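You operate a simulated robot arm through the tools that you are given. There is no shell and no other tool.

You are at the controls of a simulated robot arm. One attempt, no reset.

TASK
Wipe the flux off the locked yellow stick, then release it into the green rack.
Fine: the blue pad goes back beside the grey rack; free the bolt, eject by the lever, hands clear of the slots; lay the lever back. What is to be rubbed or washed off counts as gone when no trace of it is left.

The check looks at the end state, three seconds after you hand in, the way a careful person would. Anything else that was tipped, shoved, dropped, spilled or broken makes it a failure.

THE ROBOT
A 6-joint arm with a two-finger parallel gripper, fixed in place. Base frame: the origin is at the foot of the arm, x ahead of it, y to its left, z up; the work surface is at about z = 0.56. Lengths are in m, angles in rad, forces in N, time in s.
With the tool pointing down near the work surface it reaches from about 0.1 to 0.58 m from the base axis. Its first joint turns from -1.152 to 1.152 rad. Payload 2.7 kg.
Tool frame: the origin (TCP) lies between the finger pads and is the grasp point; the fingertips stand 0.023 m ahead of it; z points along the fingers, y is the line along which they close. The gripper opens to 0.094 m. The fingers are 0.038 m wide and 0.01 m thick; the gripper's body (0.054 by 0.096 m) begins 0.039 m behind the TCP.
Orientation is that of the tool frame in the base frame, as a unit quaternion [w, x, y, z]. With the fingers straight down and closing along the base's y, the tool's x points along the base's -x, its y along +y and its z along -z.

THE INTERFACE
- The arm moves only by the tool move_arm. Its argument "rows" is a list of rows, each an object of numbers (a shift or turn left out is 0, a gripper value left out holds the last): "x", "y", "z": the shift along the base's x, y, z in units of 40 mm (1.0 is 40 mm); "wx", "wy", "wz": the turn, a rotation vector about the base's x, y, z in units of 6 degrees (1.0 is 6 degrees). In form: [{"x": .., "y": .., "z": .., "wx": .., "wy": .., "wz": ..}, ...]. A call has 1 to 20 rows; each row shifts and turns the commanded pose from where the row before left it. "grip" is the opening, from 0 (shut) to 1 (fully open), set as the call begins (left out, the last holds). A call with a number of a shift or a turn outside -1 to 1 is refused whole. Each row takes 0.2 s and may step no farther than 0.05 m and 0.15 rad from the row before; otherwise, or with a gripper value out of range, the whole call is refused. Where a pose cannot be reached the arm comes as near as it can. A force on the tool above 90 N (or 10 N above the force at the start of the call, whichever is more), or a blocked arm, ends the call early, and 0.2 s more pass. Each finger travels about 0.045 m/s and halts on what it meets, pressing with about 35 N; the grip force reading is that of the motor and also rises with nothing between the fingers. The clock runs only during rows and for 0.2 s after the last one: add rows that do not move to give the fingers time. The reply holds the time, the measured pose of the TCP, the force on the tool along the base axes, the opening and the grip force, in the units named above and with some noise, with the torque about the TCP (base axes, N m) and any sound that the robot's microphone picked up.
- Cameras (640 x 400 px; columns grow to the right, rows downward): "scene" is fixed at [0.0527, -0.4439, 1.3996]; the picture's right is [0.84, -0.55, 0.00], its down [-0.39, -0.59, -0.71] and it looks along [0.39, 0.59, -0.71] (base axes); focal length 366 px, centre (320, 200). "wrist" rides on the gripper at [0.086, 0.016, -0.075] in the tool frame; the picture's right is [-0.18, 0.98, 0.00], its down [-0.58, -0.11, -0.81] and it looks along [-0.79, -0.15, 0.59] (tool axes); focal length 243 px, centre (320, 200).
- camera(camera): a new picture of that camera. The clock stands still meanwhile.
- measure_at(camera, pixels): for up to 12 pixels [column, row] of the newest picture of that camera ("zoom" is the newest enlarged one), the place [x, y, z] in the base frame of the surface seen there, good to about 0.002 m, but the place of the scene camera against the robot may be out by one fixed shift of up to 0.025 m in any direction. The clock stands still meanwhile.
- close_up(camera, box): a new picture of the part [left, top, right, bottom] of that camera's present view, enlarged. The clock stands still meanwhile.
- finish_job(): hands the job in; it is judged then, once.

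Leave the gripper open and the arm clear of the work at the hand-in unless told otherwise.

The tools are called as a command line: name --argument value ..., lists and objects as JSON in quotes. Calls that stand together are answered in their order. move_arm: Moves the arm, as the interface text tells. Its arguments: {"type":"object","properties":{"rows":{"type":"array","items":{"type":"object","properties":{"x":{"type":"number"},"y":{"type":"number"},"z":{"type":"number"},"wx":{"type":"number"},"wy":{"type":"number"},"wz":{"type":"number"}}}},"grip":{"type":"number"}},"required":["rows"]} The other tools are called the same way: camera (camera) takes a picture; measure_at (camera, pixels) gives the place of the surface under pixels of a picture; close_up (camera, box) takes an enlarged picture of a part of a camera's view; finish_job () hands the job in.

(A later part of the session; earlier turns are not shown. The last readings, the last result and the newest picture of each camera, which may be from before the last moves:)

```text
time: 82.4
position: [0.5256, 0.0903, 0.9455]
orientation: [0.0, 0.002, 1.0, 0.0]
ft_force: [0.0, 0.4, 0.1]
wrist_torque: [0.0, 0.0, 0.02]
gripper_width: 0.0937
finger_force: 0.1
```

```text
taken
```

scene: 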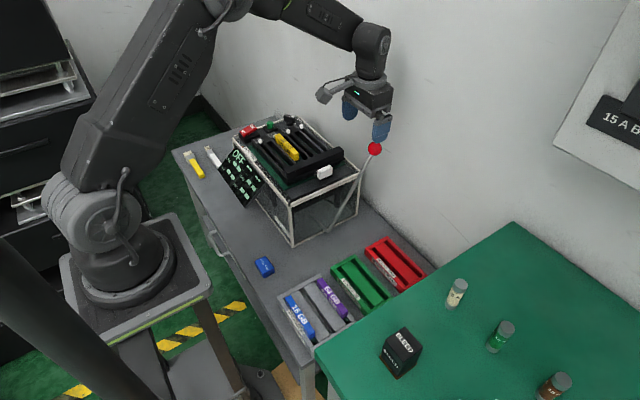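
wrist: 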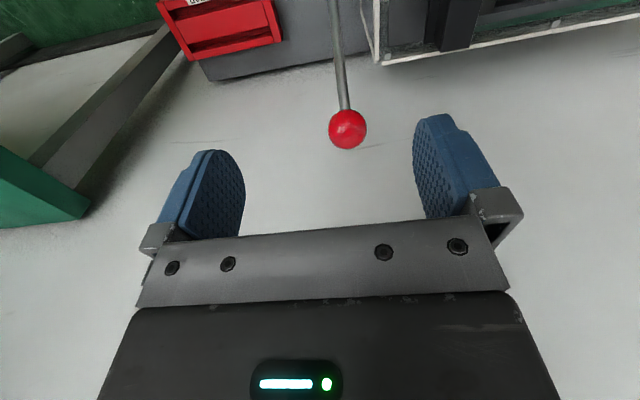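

The red ball is at (347,129) in the wrist view. I'll measure it and the rod.

measure_at --camera "wrist" --pixels '[[347, 129], [347, 115], [347, 143], [333, 129], [361, 129], [344, 100], [339, 60], [335, 20], [430, 50], [520, 30]]'

close_up --camera "wrist" --box '[300, 0, 460, 160]'

```text
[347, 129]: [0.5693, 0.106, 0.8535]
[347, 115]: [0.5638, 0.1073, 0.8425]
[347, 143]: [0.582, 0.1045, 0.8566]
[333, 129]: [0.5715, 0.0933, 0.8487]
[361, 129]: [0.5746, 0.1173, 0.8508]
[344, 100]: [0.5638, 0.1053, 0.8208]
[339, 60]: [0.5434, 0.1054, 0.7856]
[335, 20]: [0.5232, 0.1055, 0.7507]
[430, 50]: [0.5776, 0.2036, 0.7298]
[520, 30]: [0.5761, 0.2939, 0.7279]
```

```text
2.50 times, centred on (380, 80) of wrist
```

zoom: 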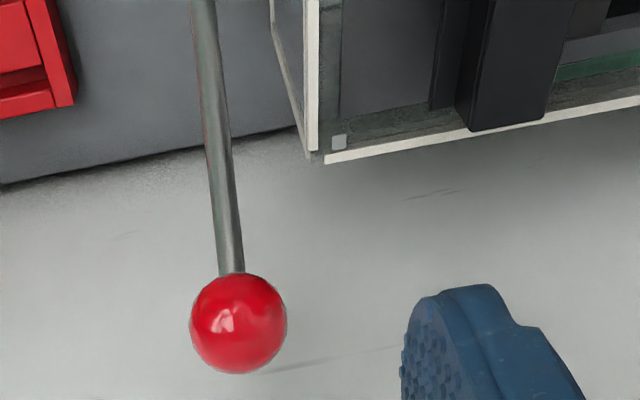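

The ball's centre is about (0.579, 0.1055, 0.842); the lever leans about 30° toward +x around a pivot near (0.45, 0.614). I'll move above the ball at z≈0.905 and see if the arm reaches there.

move_arm --rows '[{"x": 0.44, "y": 0.13, "z": -0.3}, {"x": 0.44, "y": 0.13, "z": -0.3}, {"x": 0.44, "y": 0.12, "z": -0.4}]'

camera --camera "scene"

```text
time: 83.2
position: [0.5774, 0.1052, 0.9062]
orientation: [-0.001, 0.0, 1.0, -0.001]
ft_force: [0.1, 0.3, 0.0]
wrist_torque: [-0.03, 0.01, 0.0]
gripper_width: 0.0939
finger_force: 0.0
```

```text
taken
```

scene: 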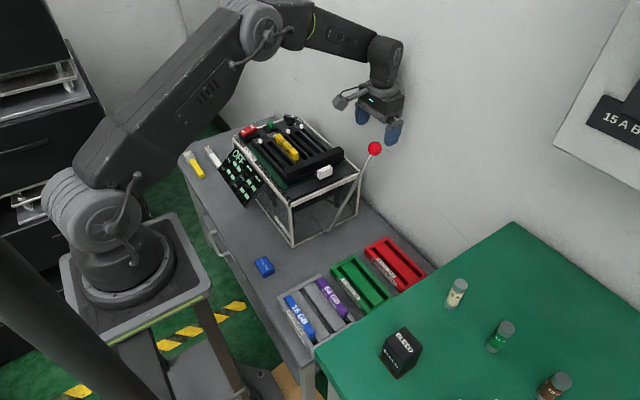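

Reached at (0.577, 0.105, 0.906), directly above the ball. I'll descend to z≈0.845 and close on it.

move_arm --rows '[{"z": -0.4}, {"z": -0.4}, {"z": -0.4}, {"z": -0.3}]'

close_up --camera "scene" --box '[320, 90, 448, 170]'

camera --camera "wrist"

```text
time: 84.2
position: [0.5782, 0.105, 0.8458]
orientation: [0.0, -0.001, 1.0, 0.0]
ft_force: [0.7, -0.1, -0.4]
wrist_torque: [-0.03, 0.03, -0.04]
gripper_width: 0.0942
finger_force: 0.2
```

```text
5.00 times, centred on (384, 130) of scene
```

zoom: 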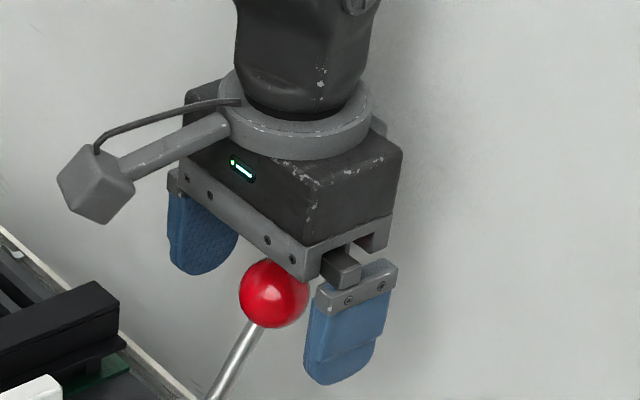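

```text
taken
```

wrist: 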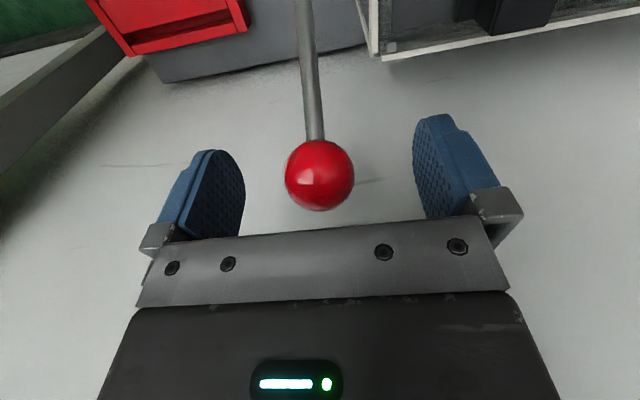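

The ball sits at (319,175), right at the grasp point. Closing.

move_arm --rows '[{}, {}, {}, {}, {}]' --grip 0.0

```text
time: 85.4
position: [0.5778, 0.1038, 0.8464]
orientation: [-0.001, 0.001, 1.0, 0.0]
ft_force: [0.3, -5.4, -1.2]
wrist_torque: [-0.06, -0.04, -0.06]
gripper_width: 0.0354
finger_force: 45.0
```

The ball is held (35 mm). I'll start pulling along the arc toward the robot: first 5 mm, to feel the lever.

move_arm --rows '[{"x": -0.054, "z": 0.031}, {"x": -0.054, "z": 0.031}]'

```text
time: 86.0
position: [0.5741, 0.1051, 0.8476]
orientation: [0.0, 0.0, 1.0, 0.0]
ft_force: [4.8, -8.9, -5.3]
wrist_torque: [-0.01, -1.35, 0.01]
gripper_width: 0.0355
finger_force: 44.4
```

It moves with light resistance (about 5 N). I'll follow the arc in 2.5° rows and check the forces.

move_arm --rows '[{"x": -0.252, "z": 0.13}, {"x": -0.258, "z": 0.12}, {"x": -0.262, "z": 0.108}]'

close_up --camera "scene" --box '[224, 80, 416, 200]'

```text
time: 86.8
position: [0.5433, 0.1058, 0.8638]
orientation: [0.0, 0.002, 1.0, 0.001]
ft_force: [6.7, -13.1, 0.0]
wrist_torque: [-0.08, -1.18, -0.04]
gripper_width: 0.0356
finger_force: 44.9
```

```text
3.33 times, centred on (320, 140) of scene
```

zoom: 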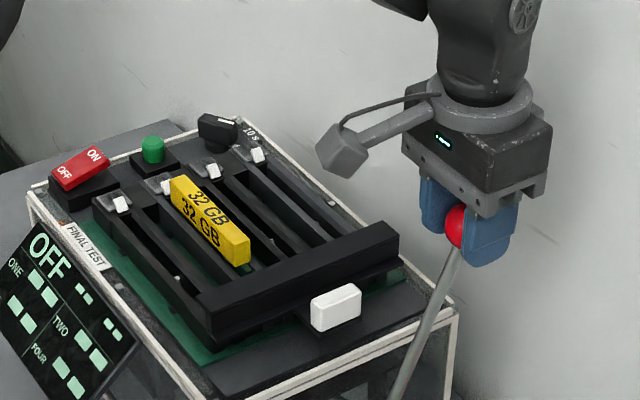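

The lever follows. I'll continue along the arc with a slight -y correction for the side force.

move_arm --rows '[{"x": -0.268, "z": 0.095, "y": -0.02}, {"x": -0.27, "z": 0.085}, {"x": -0.275, "z": 0.072}, {"x": -0.278, "z": 0.06}]'

close_up --camera "scene" --box '[224, 80, 416, 200]'

```text
time: 87.8
position: [0.4983, 0.1056, 0.8767]
orientation: [0.0, 0.0, 1.0, 0.0]
ft_force: [7.4, -11.8, 9.2]
wrist_torque: [-0.06, -1.25, 0.02]
gripper_width: 0.0353
finger_force: 45.3
```

```text
3.33 times, centred on (320, 140) of scene
```

zoom: 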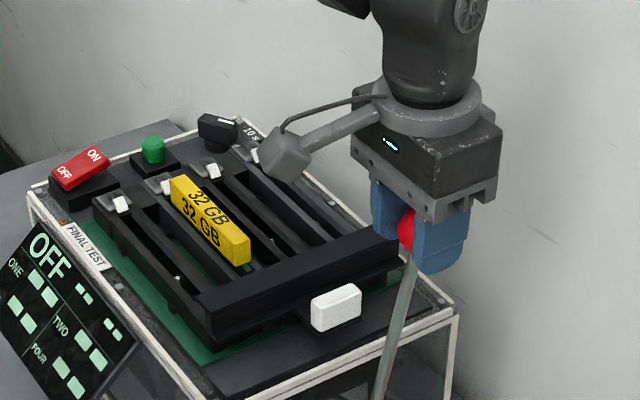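

Forces stay small (7 N, likely friction or a spring). I'll continue toward vertical.

move_arm --rows '[{"x": -0.28, "z": 0.06, "y": -0.02}, {"x": -0.282, "z": 0.045}, {"x": -0.283, "z": 0.025}, {"x": -0.283, "z": 0.012}]'

close_up --camera "scene" --box '[224, 80, 416, 200]'

```text
time: 88.8
position: [0.4552, 0.1062, 0.8814]
orientation: [0.001, 0.0, 1.0, 0.001]
ft_force: [6.1, 6.0, 10.0]
wrist_torque: [0.06, -1.32, 0.09]
gripper_width: 0.0357
finger_force: 45.2
```

```text
3.33 times, centred on (320, 140) of scene
```

zoom: 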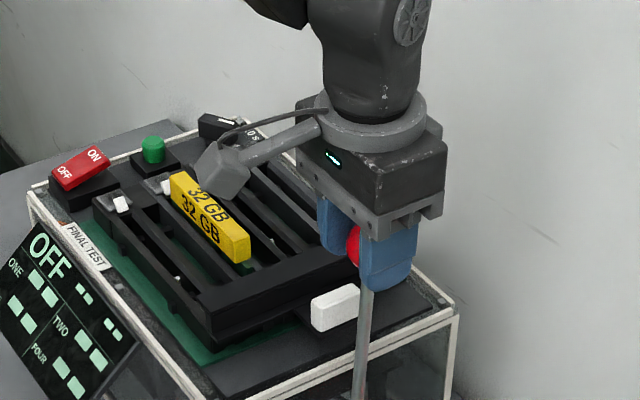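

Near vertical. Continuing toward -x.

move_arm --rows '[{"x": -0.284, "z": 0.02}, {"x": -0.283, "z": 0.0}, {"x": -0.283, "z": -0.015}, {"x": -0.281, "z": -0.03}]'

close_up --camera "scene" --box '[224, 80, 416, 200]'

```text
time: 89.8
position: [0.4089, 0.1043, 0.8807]
orientation: [0.0, -0.001, 1.0, 0.0]
ft_force: [5.6, 15.2, -0.2]
wrist_torque: [0.1, -1.29, 0.08]
gripper_width: 0.0354
finger_force: 45.2
```

```text
3.33 times, centred on (320, 140) of scene
```

zoom: 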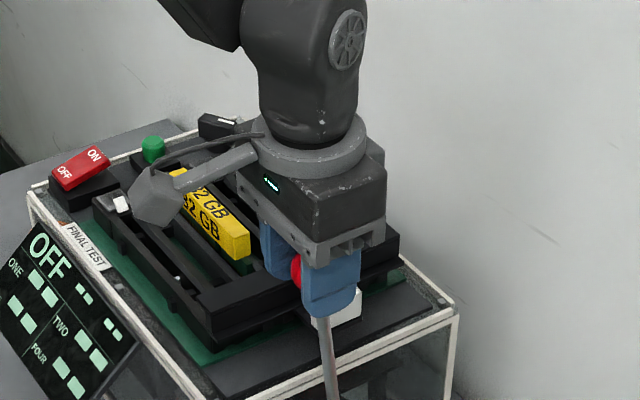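

No ejection visible yet. Continuing the arc.

move_arm --rows '[{"x": -0.28, "z": -0.045, "y": 0.025}, {"x": -0.277, "z": -0.06}, {"x": -0.273, "z": -0.072}]'

close_up --camera "scene" --box '[224, 80, 416, 200]'

```text
time: 90.6
position: [0.3829, 0.1038, 0.8768]
orientation: [0.009, 0.001, 1.0, 0.003]
ft_force: [40.3, -21.4, 10.9]
wrist_torque: [-0.16, -0.45, -0.14]
gripper_width: 0.0361
finger_force: 45.3
```

```text
3.33 times, centred on (320, 140) of scene
```

zoom: 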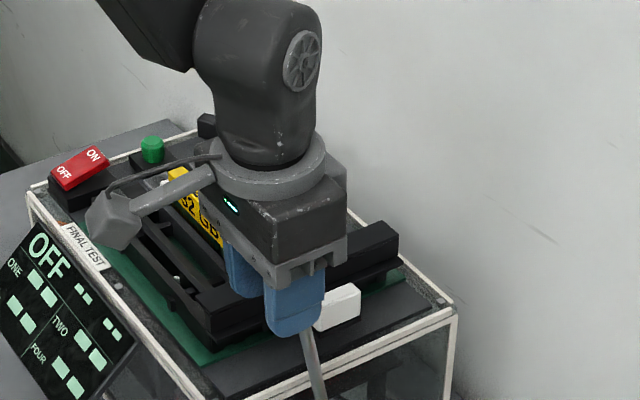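

Resistance rose to 40 N at about -15°. I'll check whether the stick moved before deciding whether it's the ejector load or the end stop.

close_up --camera "scene" --box '[260, 120, 324, 160]'

camera --camera "wrist"

```text
10.00 times, centred on (292, 140) of scene
```

zoom: 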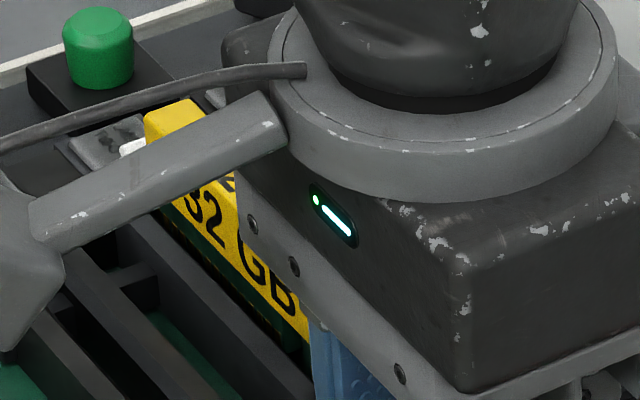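

```text
taken
```

wrist: 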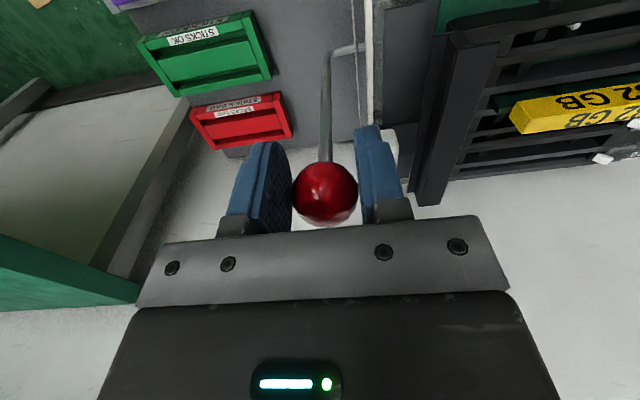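

The stick looks raised, with its board edge showing beneath. I'll measure its height from the wrist view near (575,105).

close_up --camera "wrist" --box '[480, 40, 640, 180]'

measure_at --camera "wrist" --pixels '[[560, 122], [600, 115], [575, 100], [530, 125], [630, 110], [325, 190], [326, 90], [328, 60]]'

```text
2.86 times, centred on (560, 110) of wrist
```

zoom: 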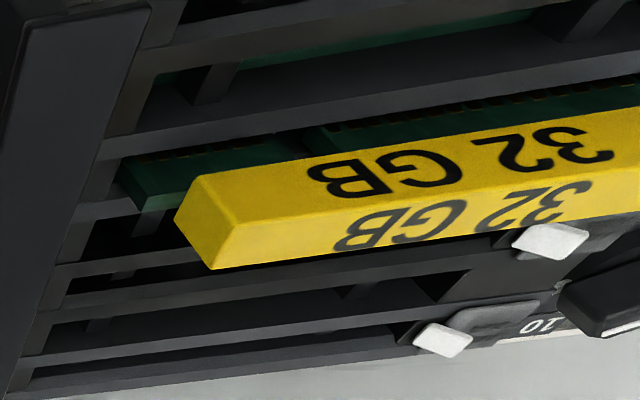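

```text
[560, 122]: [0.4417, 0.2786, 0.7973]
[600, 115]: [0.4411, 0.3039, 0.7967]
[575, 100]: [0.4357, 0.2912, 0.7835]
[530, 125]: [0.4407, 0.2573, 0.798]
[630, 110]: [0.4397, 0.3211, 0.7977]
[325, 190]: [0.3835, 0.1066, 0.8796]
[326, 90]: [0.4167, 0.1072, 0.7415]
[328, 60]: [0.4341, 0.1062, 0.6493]
```

The stick's top rose from 0.785 to 0.797 (12 mm up), so it has been ejected. I'll nudge the lever 2 mm more to confirm this is its end stop.

move_arm --rows '[{"x": -0.05, "z": -0.014, "y": -0.02}]'

camera --camera "wrist"

measure_at --camera "wrist" --pixels '[[560, 122], [600, 115], [530, 125], [325, 190]]'

```text
time: 91.0
position: [0.3795, 0.1058, 0.874]
orientation: [0.007, -0.001, 1.0, 0.003]
ft_force: [38.5, -22.2, 15.6]
wrist_torque: [-0.17, -0.49, -0.26]
gripper_width: 0.0354
finger_force: 45.3
```

```text
taken
```

wrist: 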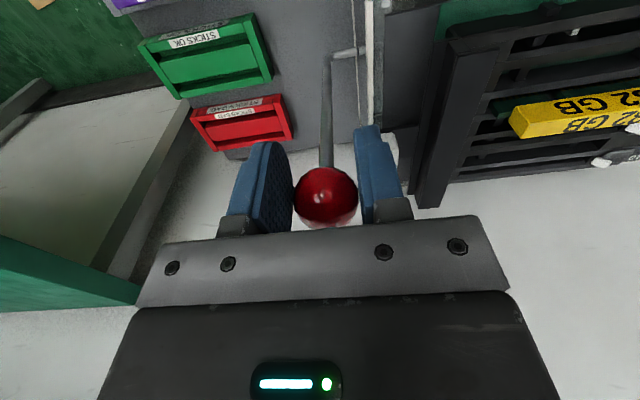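

```text
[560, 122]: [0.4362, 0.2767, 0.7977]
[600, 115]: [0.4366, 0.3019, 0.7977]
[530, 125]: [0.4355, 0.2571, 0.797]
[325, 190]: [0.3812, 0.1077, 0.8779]
```

The force stayed at about 38 N and the ball moved about 2 mm, so it may still be moving against a load. A bit further, then I'll check again.

move_arm --rows '[{"x": -0.1, "z": -0.03}, {"x": -0.1, "z": -0.03}]'

camera --camera "wrist"

measure_at --camera "wrist" --pixels '[[560, 122], [600, 115], [530, 125], [325, 190], [325, 100], [328, 60]]'

```text
time: 91.6
position: [0.3645, 0.1047, 0.8692]
orientation: [-0.005, 0.0, 1.0, -0.001]
ft_force: [0.0, 0.3, 0.4]
wrist_torque: [0.03, 0.01, 0.01]
gripper_width: 0.0
finger_force: 42.6
```

```text
taken
```

wrist: 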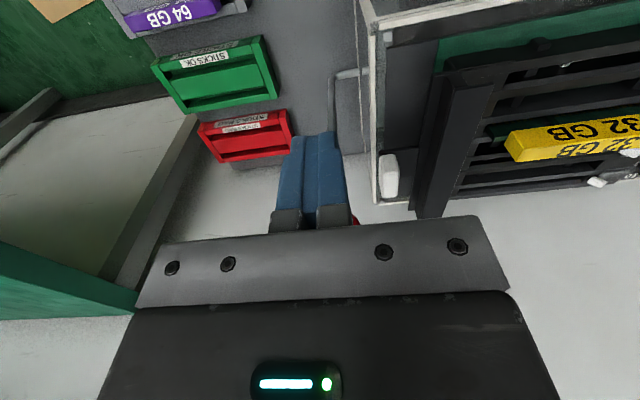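

```text
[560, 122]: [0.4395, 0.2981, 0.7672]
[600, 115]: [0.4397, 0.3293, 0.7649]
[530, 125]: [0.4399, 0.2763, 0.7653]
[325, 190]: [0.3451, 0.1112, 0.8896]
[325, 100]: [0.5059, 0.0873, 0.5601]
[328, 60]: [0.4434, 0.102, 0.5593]
```

The ball slipped out of the fingers (now shut), so that was the lever's end stop. I'll look at where the lever and the stick are now.

camera --camera "scene"

close_up --camera "scene" --box '[224, 80, 416, 200]'

```text
taken
```

scene: 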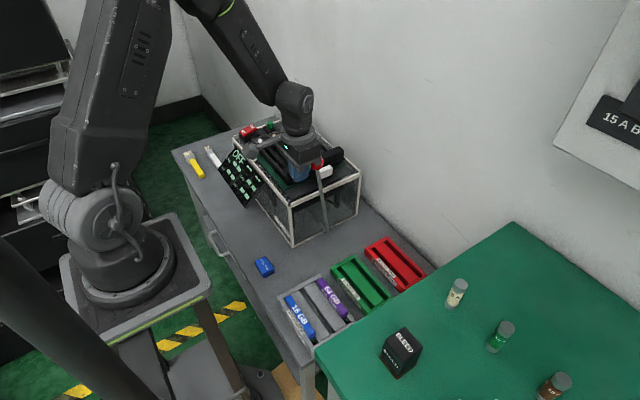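

```text
3.33 times, centred on (320, 140) of scene
```

zoom: 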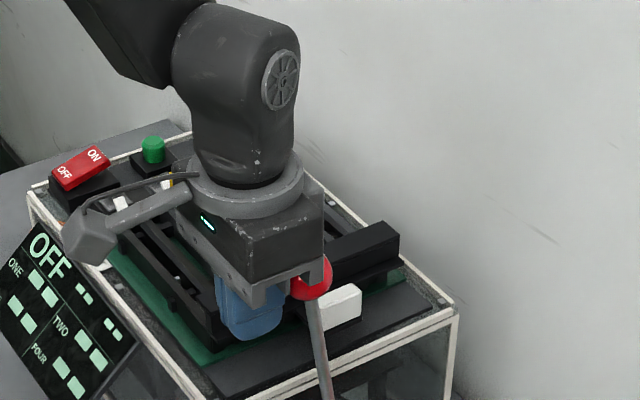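

The lever rests just in front (+x) of the closed fingers. I'll confirm the stick's height in the current wrist picture before pushing the lever back.

measure_at --camera "wrist" --pixels '[[545, 153], [590, 146], [560, 151], [620, 142], [356, 219], [390, 175]]'

close_up --camera "wrist" --box '[480, 80, 640, 200]'

```text
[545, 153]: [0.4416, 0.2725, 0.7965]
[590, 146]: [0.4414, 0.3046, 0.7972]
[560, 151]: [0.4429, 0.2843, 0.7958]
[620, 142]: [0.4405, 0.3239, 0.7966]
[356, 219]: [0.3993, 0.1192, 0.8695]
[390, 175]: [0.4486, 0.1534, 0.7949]
```

```text
3.33 times, centred on (560, 140) of wrist
```

zoom: 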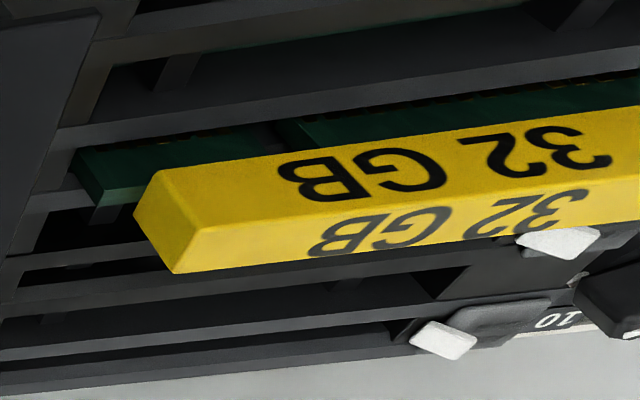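

The stick stays raised (top at 0.797). Now I'll lay the lever back by pushing the ball toward +x with the closed fingers along the arc.

move_arm --rows '[{"x": 0.28, "z": 0.04}, {"x": 0.28, "z": 0.03}, {"x": 0.2825, "z": 0.025}, {"x": 0.2825, "z": 0.01}, {"x": 0.285, "z": 0.0}]'

close_up --camera "scene" --box '[224, 80, 416, 200]'

```text
time: 92.8
position: [0.421, 0.1047, 0.8735]
orientation: [-0.001, 0.0, 1.0, -0.001]
ft_force: [0.2, -0.1, -0.3]
wrist_torque: [-0.01, 0.0, -0.01]
gripper_width: 0.0
finger_force: 42.3
```

```text
3.33 times, centred on (320, 140) of scene
```

zoom: 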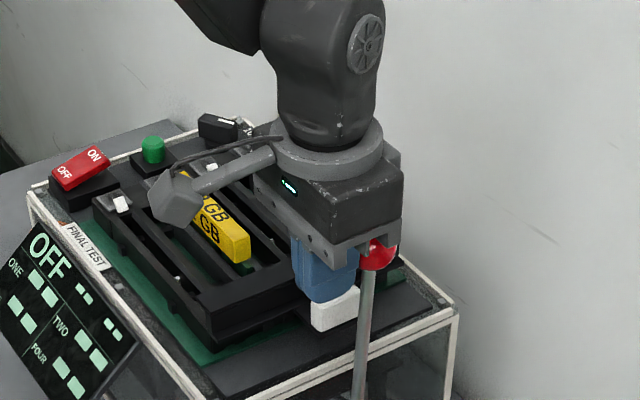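

The lever moves along with nearly no force. Continuing past vertical.

move_arm --rows '[{"x": 0.2825, "z": -0.01}, {"x": 0.2825, "z": -0.0225}, {"x": 0.2825, "z": -0.035}, {"x": 0.28, "z": -0.0475}, {"x": 0.2775, "z": -0.06}]'

close_up --camera "scene" --box '[224, 80, 416, 200]'

```text
time: 94.0
position: [0.4782, 0.104, 0.8673]
orientation: [-0.002, 0.0, 1.0, 0.0]
ft_force: [0.1, -0.8, 1.0]
wrist_torque: [0.03, 0.01, -0.03]
gripper_width: 0.0002
finger_force: 42.6
```

```text
3.33 times, centred on (320, 140) of scene
```

zoom: 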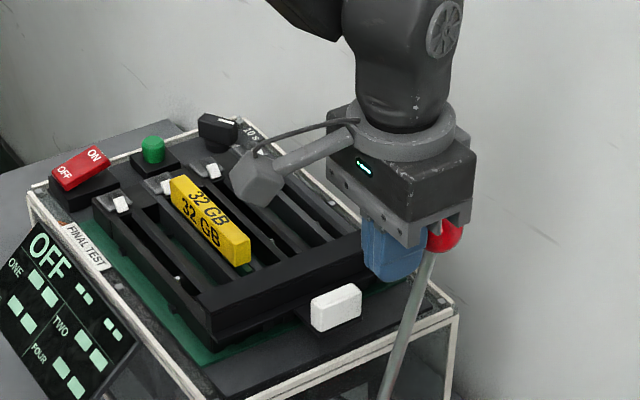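

Continuing toward the lever's original lean.

move_arm --rows '[{"x": 0.275, "z": -0.0725}, {"x": 0.27, "z": -0.085}, {"x": 0.2675, "z": -0.095}, {"x": 0.2625, "z": -0.1}]'

move_arm --rows '[{"x": 0.2, "z": -0.08}, {"x": 0.15, "z": -0.08}]'

close_up --camera "scene" --box '[224, 80, 416, 200]'

```text
time: 95.0
position: [0.5216, 0.1048, 0.8532]
orientation: [-0.001, 0.001, 1.0, 0.0]
ft_force: [-0.2, -0.1, -0.5]
wrist_torque: [0.01, 0.0, 0.05]
gripper_width: 0.0
finger_force: 42.8
```

```text
time: 95.6
position: [0.5345, 0.1053, 0.8466]
orientation: [-0.001, 0.0, 1.0, 0.0]
ft_force: [0.1, 0.3, -0.3]
wrist_torque: [0.0, 0.01, 0.02]
gripper_width: 0.0
finger_force: 41.8
```

```text
3.33 times, centred on (320, 140) of scene
```

zoom: 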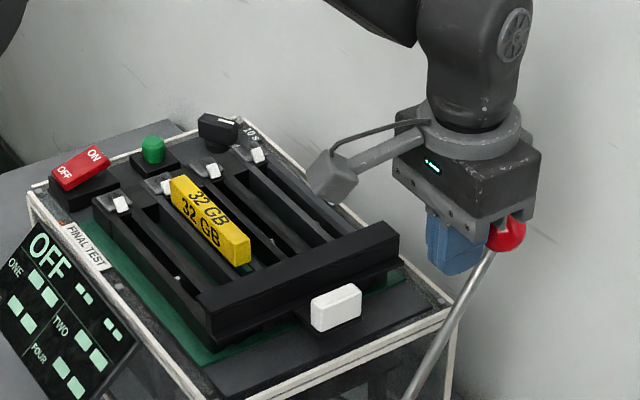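

Almost there. I'll measure the ball and rod in the wrist view to compare with the original pose (rod at 30°, ball near (0.569, 0.106, 0.8535) on its near side).

camera --camera "wrist"

measure_at --camera "scene" --pixels '[[375, 148], [376, 150], [358, 170]]'

close_up --camera "wrist" --box '[260, 20, 420, 240]'

```text
taken
```

wrist: 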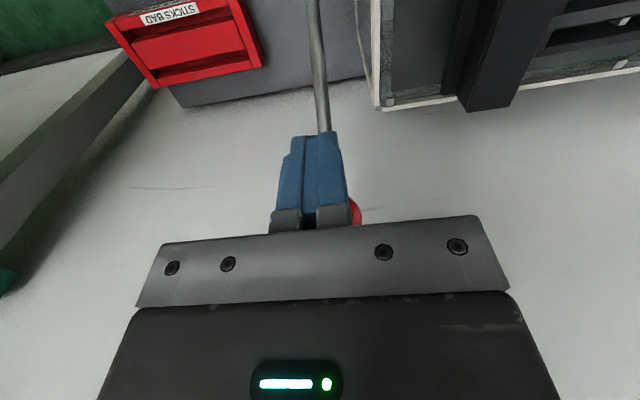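

```text
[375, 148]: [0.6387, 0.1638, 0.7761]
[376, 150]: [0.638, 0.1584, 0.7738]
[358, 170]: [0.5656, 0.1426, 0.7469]
```

```text
1.82 times, centred on (340, 130) of wrist
```

zoom: 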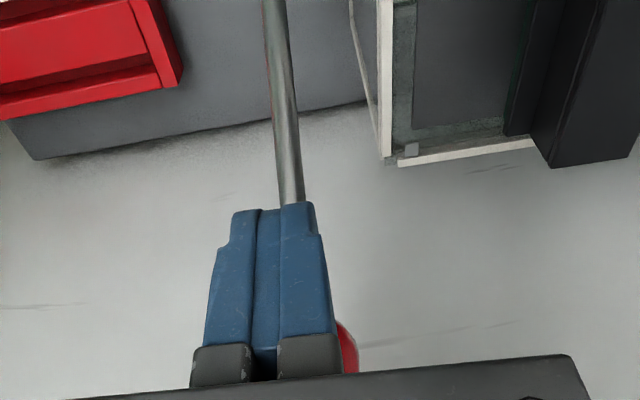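

measure_at --camera "wrist" --pixels '[[314, 20], [317, 60], [321, 100], [323, 120]]'

camera --camera "scene"

```text
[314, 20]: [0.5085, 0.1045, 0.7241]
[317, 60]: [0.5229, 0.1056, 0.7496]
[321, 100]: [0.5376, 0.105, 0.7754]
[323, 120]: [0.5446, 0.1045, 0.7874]
```

```text
taken
```

scene: 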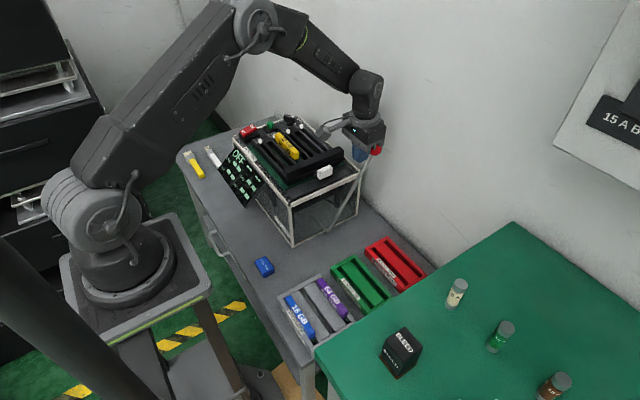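

The rod lies on the same line as at the start (29.7°), so the lever is back at rest, with no finger contact. I'll back off to -x and up, opening the gripper.

move_arm --rows '[{"x": -0.4, "z": 0.3}, {"x": -0.4, "z": 0.8}, {"x": -0.2, "z": 0.8}, {"z": 0.5}]' --grip 1

camera --camera "wrist"

close_up --camera "scene" --box '[240, 105, 400, 205]'

```text
time: 96.6
position: [0.4949, 0.103, 0.944]
orientation: [-0.001, 0.0, 1.0, 0.0]
ft_force: [-0.5, -0.9, 0.0]
wrist_torque: [-0.02, 0.01, 0.01]
gripper_width: 0.0864
finger_force: 0.1
```

```text
taken
```

wrist: 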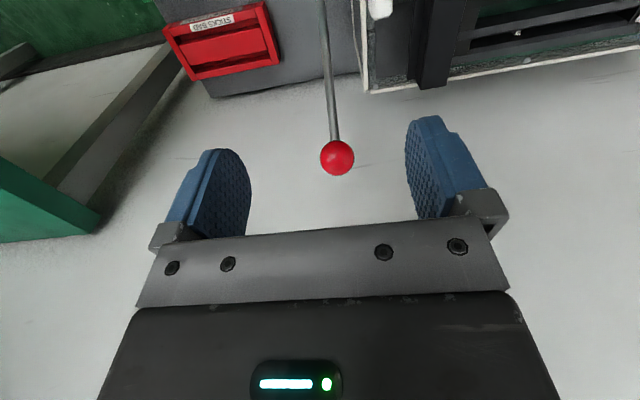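

```text
4.00 times, centred on (320, 155) of scene
```

zoom: 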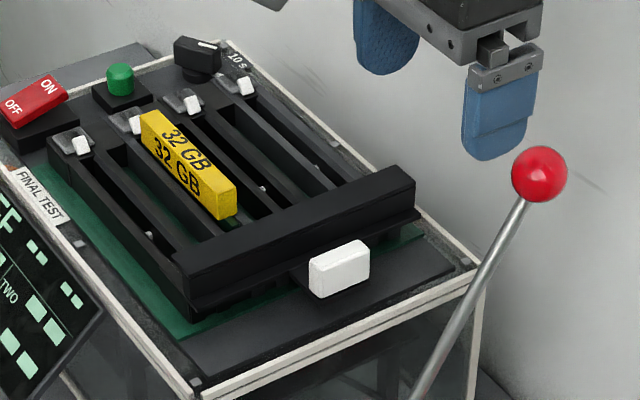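

The lever is back. I'll zoom on the stick to see its raised state and the ends.

close_up --camera "scene" --box '[260, 125, 308, 165]'

measure_at --camera "zoom" --pixels '[[280, 130], [370, 230], [320, 180], [380, 320], [450, 320], [430, 290], [200, 150], [300, 250]]'

```text
10.00 times, centred on (284, 145) of scene
```

zoom: 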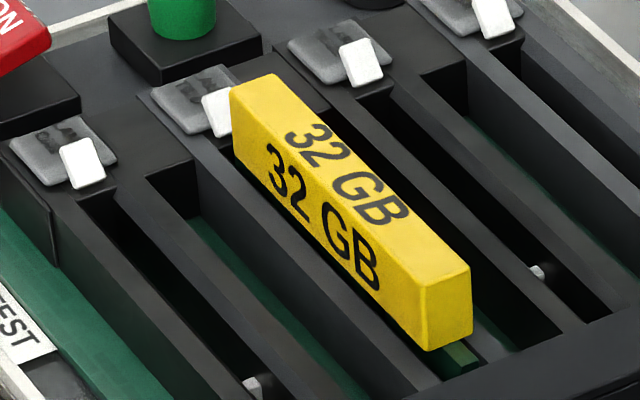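

```text
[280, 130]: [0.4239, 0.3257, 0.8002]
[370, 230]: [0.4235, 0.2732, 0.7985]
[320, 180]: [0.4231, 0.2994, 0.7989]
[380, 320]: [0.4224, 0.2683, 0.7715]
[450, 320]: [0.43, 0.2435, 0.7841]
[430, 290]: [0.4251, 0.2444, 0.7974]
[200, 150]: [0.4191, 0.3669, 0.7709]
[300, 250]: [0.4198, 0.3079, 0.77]
```

measure_at --camera "zoom" --pixels '[[275, 95], [345, 160], [400, 215], [440, 260], [330, 200], [260, 140], [430, 310], [400, 300], [465, 270]]'

```text
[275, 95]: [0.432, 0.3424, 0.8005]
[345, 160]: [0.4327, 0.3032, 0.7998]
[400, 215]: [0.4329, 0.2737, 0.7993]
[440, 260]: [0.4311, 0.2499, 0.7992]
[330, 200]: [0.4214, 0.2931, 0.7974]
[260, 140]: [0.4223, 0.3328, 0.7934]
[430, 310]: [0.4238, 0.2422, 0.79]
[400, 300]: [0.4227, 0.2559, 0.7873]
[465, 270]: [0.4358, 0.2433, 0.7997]
```

The scene view puts the stick's top about 4 mm above its locked height: freed and loosely resting in the slot. I'll turn the gripper 90° (fingers closing along x) while moving above the stick at about (0.442, 0.30, 0.94).

move_arm --rows '[{"x": -0.088, "y": 0.2, "wz": 1}, {"x": -0.088, "y": 0.2, "wz": 1}, {"x": -0.088, "y": 0.2, "wz": 1}, {"x": -0.088, "y": 0.2, "wz": 1}, {"x": -0.088, "y": 0.2, "wz": 1}, {"x": -0.088, "y": 0.2, "wz": 1}, {"x": -0.088, "y": 0.2, "wz": 1}, {"x": -0.088, "y": 0.2, "wz": 1}, {"x": -0.088, "y": 0.2, "wz": 1}, {"x": -0.088, "y": 0.2, "wz": 1}, {"x": -0.088, "y": 0.2, "wz": 1}, {"x": -0.088, "y": 0.2, "wz": 1}, {"x": -0.088, "y": 0.2, "wz": 1}, {"x": -0.088, "y": 0.2, "wz": 1}, {"x": -0.088, "y": 0.2, "wz": 1}]'

camera --camera "wrist"

```text
time: 99.8
position: [0.4431, 0.2256, 0.9438]
orientation: [0.001, 0.708, -0.706, 0.001]
ft_force: [0.2, -1.2, -0.2]
wrist_torque: [0.01, -0.02, 0.0]
gripper_width: 0.0941
finger_force: 0.0
```

```text
taken
```

wrist: 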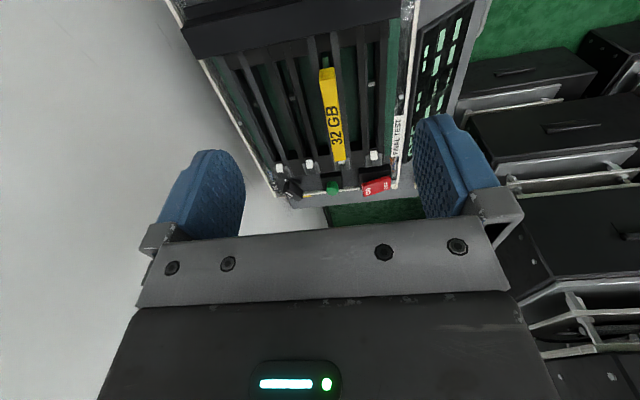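

The stick runs from (326,72) to (340,160) in the wrist view. I'll zoom in and measure it.

close_up --camera "wrist" --box '[270, 50, 398, 180]'

measure_at --camera "wrist" --pixels '[[322, 82], [332, 80], [327, 82], [330, 100], [334, 120], [337, 140], [340, 157], [335, 157], [344, 156], [327, 72], [326, 60], [345, 100]]'

```text
3.08 times, centred on (334, 115) of wrist
```

zoom: 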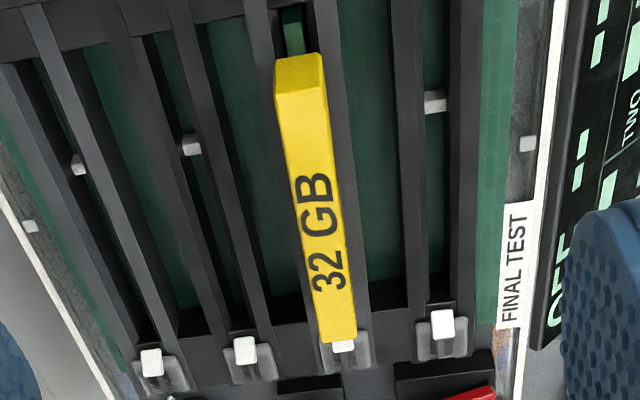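

```text
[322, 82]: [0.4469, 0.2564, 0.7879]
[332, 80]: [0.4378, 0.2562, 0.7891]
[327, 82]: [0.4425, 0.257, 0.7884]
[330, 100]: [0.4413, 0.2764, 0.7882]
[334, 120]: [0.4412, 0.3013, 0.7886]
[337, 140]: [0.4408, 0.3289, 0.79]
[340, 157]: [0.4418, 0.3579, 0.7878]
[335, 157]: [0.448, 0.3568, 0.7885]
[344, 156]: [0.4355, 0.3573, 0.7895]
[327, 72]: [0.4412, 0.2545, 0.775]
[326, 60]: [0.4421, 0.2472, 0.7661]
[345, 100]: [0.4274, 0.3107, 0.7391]
```

The stick's top is at z=0.7885, y 0.2545–0.361, centre (0.442, 0.308). I'll move above its middle with the fingers at 60 mm opening and lower in stages.

move_arm --rows '[{"y": 0.7, "z": -0.5, "x": -0.02}, {"y": 0.7, "z": -0.6}, {"y": 0.64, "z": -0.6}, {"z": -0.6}]' --grip 0.64

close_up --camera "scene" --box '[240, 95, 336, 155]'

camera --camera "wrist"

```text
time: 100.8
position: [0.4412, 0.3063, 0.8513]
orientation: [-0.001, -0.707, 0.707, -0.001]
ft_force: [-0.1, 0.3, -0.3]
wrist_torque: [0.01, -0.02, 0.0]
gripper_width: 0.0602
finger_force: 0.0
```

```text
6.67 times, centred on (288, 125) of scene
```

zoom: 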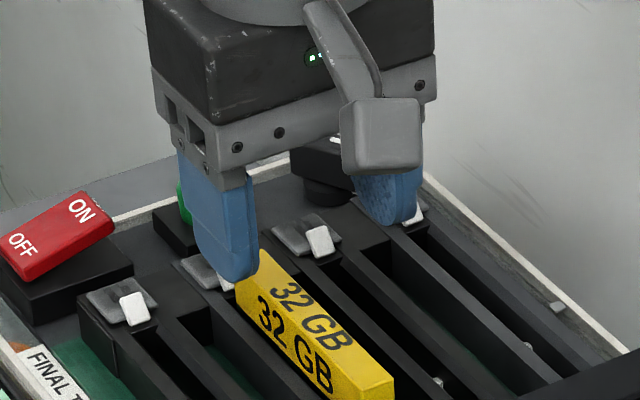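

```text
taken
```

wrist: 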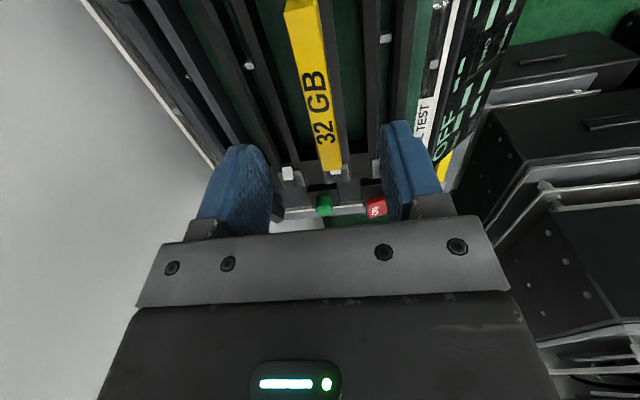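

Lined up. I'll descend to z≈0.790 (fingertips at about 0.767, above the slot walls at 0.757), then close on the stick.

move_arm --rows '[{"z": -0.5, "x": 0.015}, {"z": -0.5}, {"z": -0.35}, {"z": -0.18}]'

move_arm --rows '[{}, {}, {}, {}, {}]' --grip 0.0

close_up --camera "scene" --box '[240, 105, 336, 165]'

```text
time: 101.8
position: [0.4424, 0.3074, 0.7889]
orientation: [0.001, 0.708, -0.707, 0.0]
ft_force: [-0.6, 0.5, 1.2]
wrist_torque: [-0.02, -0.03, 0.0]
gripper_width: 0.0608
finger_force: 0.0
```

```text
time: 103.0
position: [0.4429, 0.3057, 0.7899]
orientation: [0.002, 0.707, -0.707, 0.001]
ft_force: [0.0, 0.4, -0.1]
wrist_torque: [-0.01, 0.01, 0.04]
gripper_width: 0.0151
finger_force: 34.7
```

```text
6.67 times, centred on (288, 135) of scene
```

zoom: 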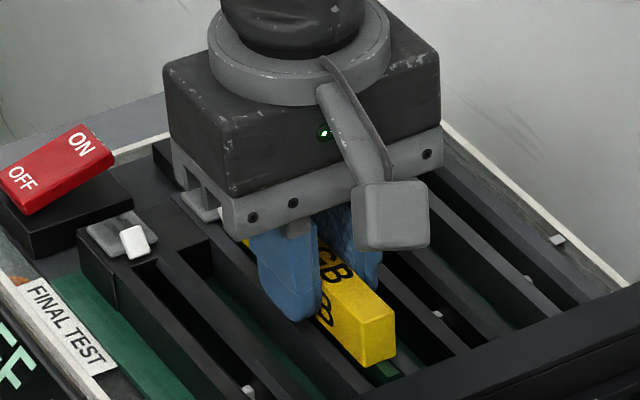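

The stick is gripped (15 mm wide). I'll lift slowly and watch for resistance.

move_arm --rows '[{"z": 0.05}, {"z": 0.1}, {"z": 0.1}]'

```text
time: 103.8
position: [0.4422, 0.3051, 0.7995]
orientation: [-0.001, -0.707, 0.707, -0.002]
ft_force: [-0.3, -0.5, 0.9]
wrist_torque: [0.03, 0.0, -0.01]
gripper_width: 0.0153
finger_force: 35.1
```

No resistance. Lifting clear to about z 0.90.

move_arm --rows '[{"z": 0.4}, {"z": 0.6}, {"z": 0.8}, {"z": 0.7}]'

camera --camera "scene"

close_up --camera "scene" --box '[225, 60, 385, 190]'

camera --camera "wrist"

```text
time: 104.8
position: [0.4414, 0.3064, 0.8999]
orientation: [-0.001, -0.707, 0.707, 0.0]
ft_force: [-1.5, 0.4, 0.3]
wrist_torque: [-0.02, -0.01, -0.01]
gripper_width: 0.0153
finger_force: 34.9
```

```text
taken
```

scene: 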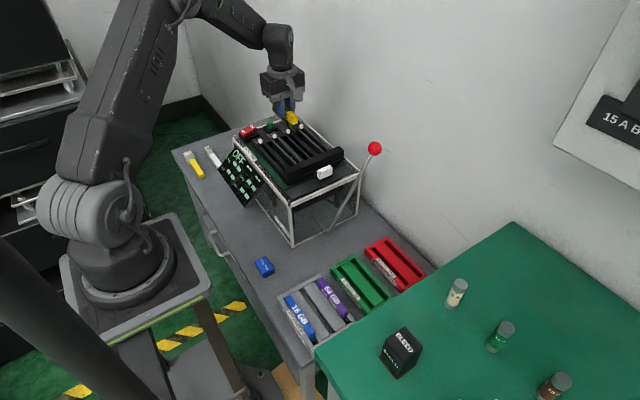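

```text
3.08 times, centred on (305, 125) of scene
```

zoom: 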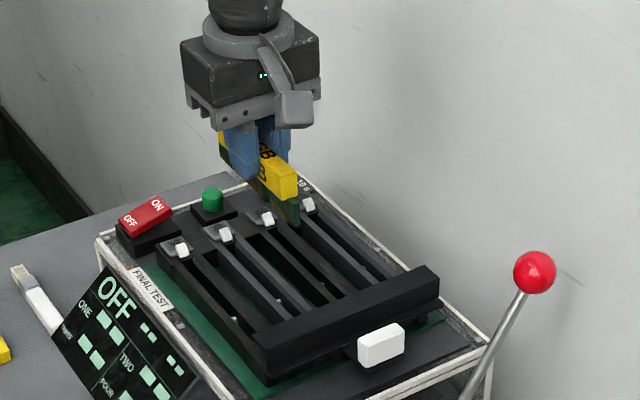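

```text
taken
```

wrist: 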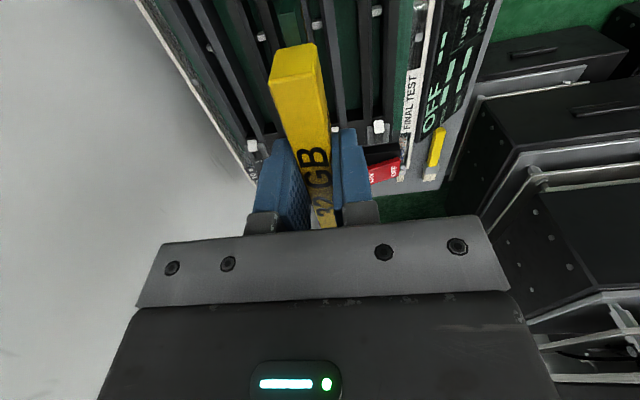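

The stick is held and clean at the end that was under the bar too. Now the green rack: I'll zoom and measure its slots, walls and floor from the scene camera.

close_up --camera "scene" --box '[270, 225, 446, 335]'

close_up --camera "scene" --box '[325, 248, 405, 318]'

measure_at --camera "zoom" --pixels '[[320, 200], [200, 150], [420, 250], [100, 60], [250, 40], [500, 380], [380, 120], [250, 230], [450, 180], [150, 90], [330, 90], [440, 350]]'

```text
3.64 times, centred on (358, 280) of scene
```

zoom: 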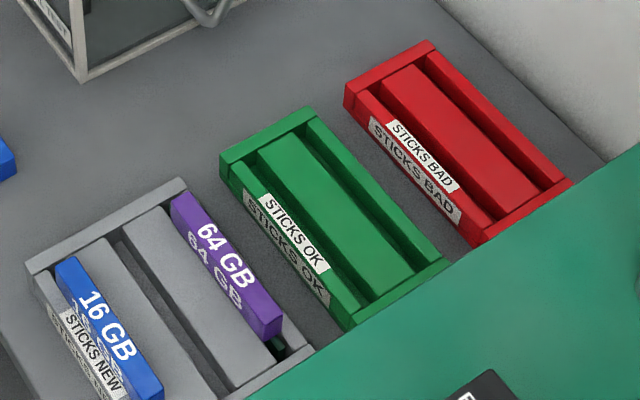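

```text
5.71 times, centred on (365, 283) of scene
```

zoom: 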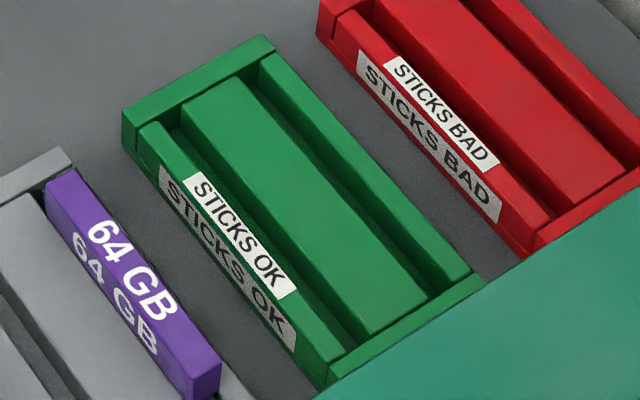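

```text
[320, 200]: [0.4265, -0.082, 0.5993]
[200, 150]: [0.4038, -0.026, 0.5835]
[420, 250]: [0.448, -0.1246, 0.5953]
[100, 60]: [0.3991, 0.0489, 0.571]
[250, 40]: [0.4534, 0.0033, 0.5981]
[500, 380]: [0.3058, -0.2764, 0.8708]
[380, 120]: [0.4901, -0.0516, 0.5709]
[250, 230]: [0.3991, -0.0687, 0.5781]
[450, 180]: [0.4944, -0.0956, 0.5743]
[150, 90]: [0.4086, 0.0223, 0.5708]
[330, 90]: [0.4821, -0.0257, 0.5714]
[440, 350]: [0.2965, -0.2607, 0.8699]
```

The green cabinet top reads z≈0.87, much taller than the racks, so I must know where its edge is relative to the racks before lowering the gripper there. I'll measure along its edge.

measure_at --camera "scene" --pixels '[[318, 350], [340, 336], [370, 318], [400, 299], [430, 280], [460, 262], [490, 244], [515, 228], [560, 250], [340, 390], [402, 345], [457, 285]]'

measure_at --camera "wrist" --pixels '[[300, 55], [290, 65], [310, 65], [305, 90], [296, 50]]'

```text
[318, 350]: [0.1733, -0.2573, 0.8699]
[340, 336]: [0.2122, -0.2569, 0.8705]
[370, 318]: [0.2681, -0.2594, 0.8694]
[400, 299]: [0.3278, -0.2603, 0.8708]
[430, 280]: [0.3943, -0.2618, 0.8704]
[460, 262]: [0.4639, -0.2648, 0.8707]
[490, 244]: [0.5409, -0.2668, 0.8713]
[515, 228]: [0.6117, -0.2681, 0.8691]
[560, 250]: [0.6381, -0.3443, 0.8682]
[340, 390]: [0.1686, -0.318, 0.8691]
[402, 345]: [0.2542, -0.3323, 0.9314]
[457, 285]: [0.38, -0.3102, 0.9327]
```

```text
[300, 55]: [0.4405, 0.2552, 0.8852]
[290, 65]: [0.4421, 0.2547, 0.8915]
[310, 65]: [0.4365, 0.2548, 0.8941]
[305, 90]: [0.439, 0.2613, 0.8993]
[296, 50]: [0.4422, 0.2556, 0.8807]
```

The cabinet's edge is at about y=-0.243 in the robot frame, so there's room. Now a tighter zoom on the green rack's slots with measurements across them.

close_up --camera "scene" --box '[328, 250, 392, 290]'

measure_at --camera "zoom" --pixels '[[150, 180], [190, 175], [215, 165], [240, 220], [300, 200], [400, 180], [290, 110], [320, 110], [350, 100], [160, 120], [60, 130], [200, 80]]'

```text
10.00 times, centred on (360, 270) of scene
```

zoom: 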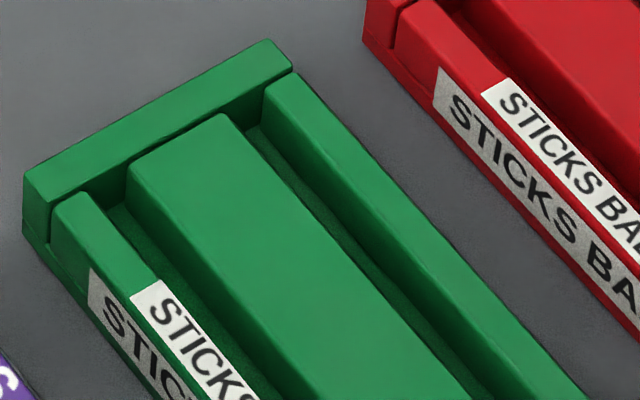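

```text
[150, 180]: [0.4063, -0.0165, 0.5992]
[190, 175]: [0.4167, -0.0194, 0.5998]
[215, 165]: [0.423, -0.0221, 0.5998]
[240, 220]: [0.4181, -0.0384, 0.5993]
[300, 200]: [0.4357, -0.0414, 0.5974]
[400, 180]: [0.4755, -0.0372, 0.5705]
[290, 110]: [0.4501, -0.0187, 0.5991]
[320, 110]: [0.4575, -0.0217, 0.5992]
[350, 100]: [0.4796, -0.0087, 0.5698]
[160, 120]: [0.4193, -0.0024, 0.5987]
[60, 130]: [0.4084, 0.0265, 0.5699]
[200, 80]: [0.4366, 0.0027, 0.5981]
```

The centre block spans about x 0.415–0.446 (robot frame) and the right wall about 0.459–0.476; the stick body (15 mm) should sit over the 13 mm slot, as in the grey rack. I'll measure the rims along y for both racks to see where the stick's centre should go.

close_up --camera "scene" --box '[296, 248, 376, 298]'

measure_at --camera "zoom" --pixels '[[175, 210], [110, 245], [205, 200], [200, 290], [195, 240], [420, 65], [440, 95], [470, 85], [480, 120], [345, 120], [395, 140], [330, 170]]'

```text
8.00 times, centred on (336, 273) of scene
```

zoom: 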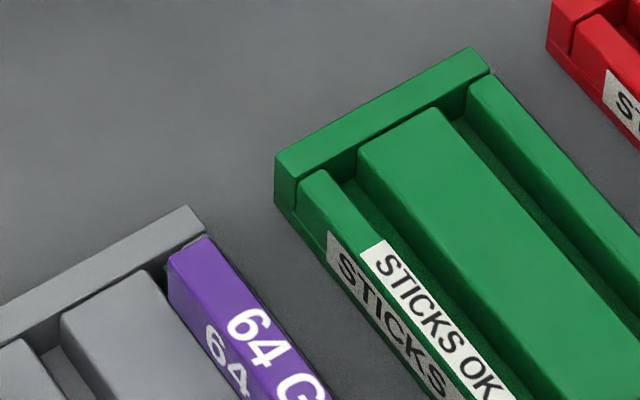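

```text
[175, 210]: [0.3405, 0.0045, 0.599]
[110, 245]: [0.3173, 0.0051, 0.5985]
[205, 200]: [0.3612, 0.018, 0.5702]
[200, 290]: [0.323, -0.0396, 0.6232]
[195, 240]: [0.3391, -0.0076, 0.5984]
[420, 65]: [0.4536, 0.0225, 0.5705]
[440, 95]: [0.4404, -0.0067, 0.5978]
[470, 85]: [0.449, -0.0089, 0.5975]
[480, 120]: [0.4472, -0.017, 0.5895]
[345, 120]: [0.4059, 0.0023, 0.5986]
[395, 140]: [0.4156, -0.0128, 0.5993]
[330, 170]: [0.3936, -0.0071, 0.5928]
```

I'll pin down the ends of the purple stick in the grey rack, to know where sticks sit along y.

measure_at --camera "zoom" --pixels '[[190, 262], [195, 255], [203, 248], [205, 258], [180, 262], [220, 270], [455, 115], [462, 108], [465, 130], [478, 95], [490, 95], [350, 185]]'

measure_at --camera "scene" --pixels '[[345, 318], [344, 314], [340, 311], [346, 321], [315, 341], [313, 338]]'

```text
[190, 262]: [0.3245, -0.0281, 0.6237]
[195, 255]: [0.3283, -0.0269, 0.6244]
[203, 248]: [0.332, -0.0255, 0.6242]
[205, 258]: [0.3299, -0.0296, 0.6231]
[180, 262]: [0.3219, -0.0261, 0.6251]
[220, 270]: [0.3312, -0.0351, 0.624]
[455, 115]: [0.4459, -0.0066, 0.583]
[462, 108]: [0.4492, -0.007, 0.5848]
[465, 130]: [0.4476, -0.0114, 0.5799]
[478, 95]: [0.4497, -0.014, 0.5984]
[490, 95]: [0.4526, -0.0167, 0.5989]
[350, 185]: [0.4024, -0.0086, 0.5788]
```

```text
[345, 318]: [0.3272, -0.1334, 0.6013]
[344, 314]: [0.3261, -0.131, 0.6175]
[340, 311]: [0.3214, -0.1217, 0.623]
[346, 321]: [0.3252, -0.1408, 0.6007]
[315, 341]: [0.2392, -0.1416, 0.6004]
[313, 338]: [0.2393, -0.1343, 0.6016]
```

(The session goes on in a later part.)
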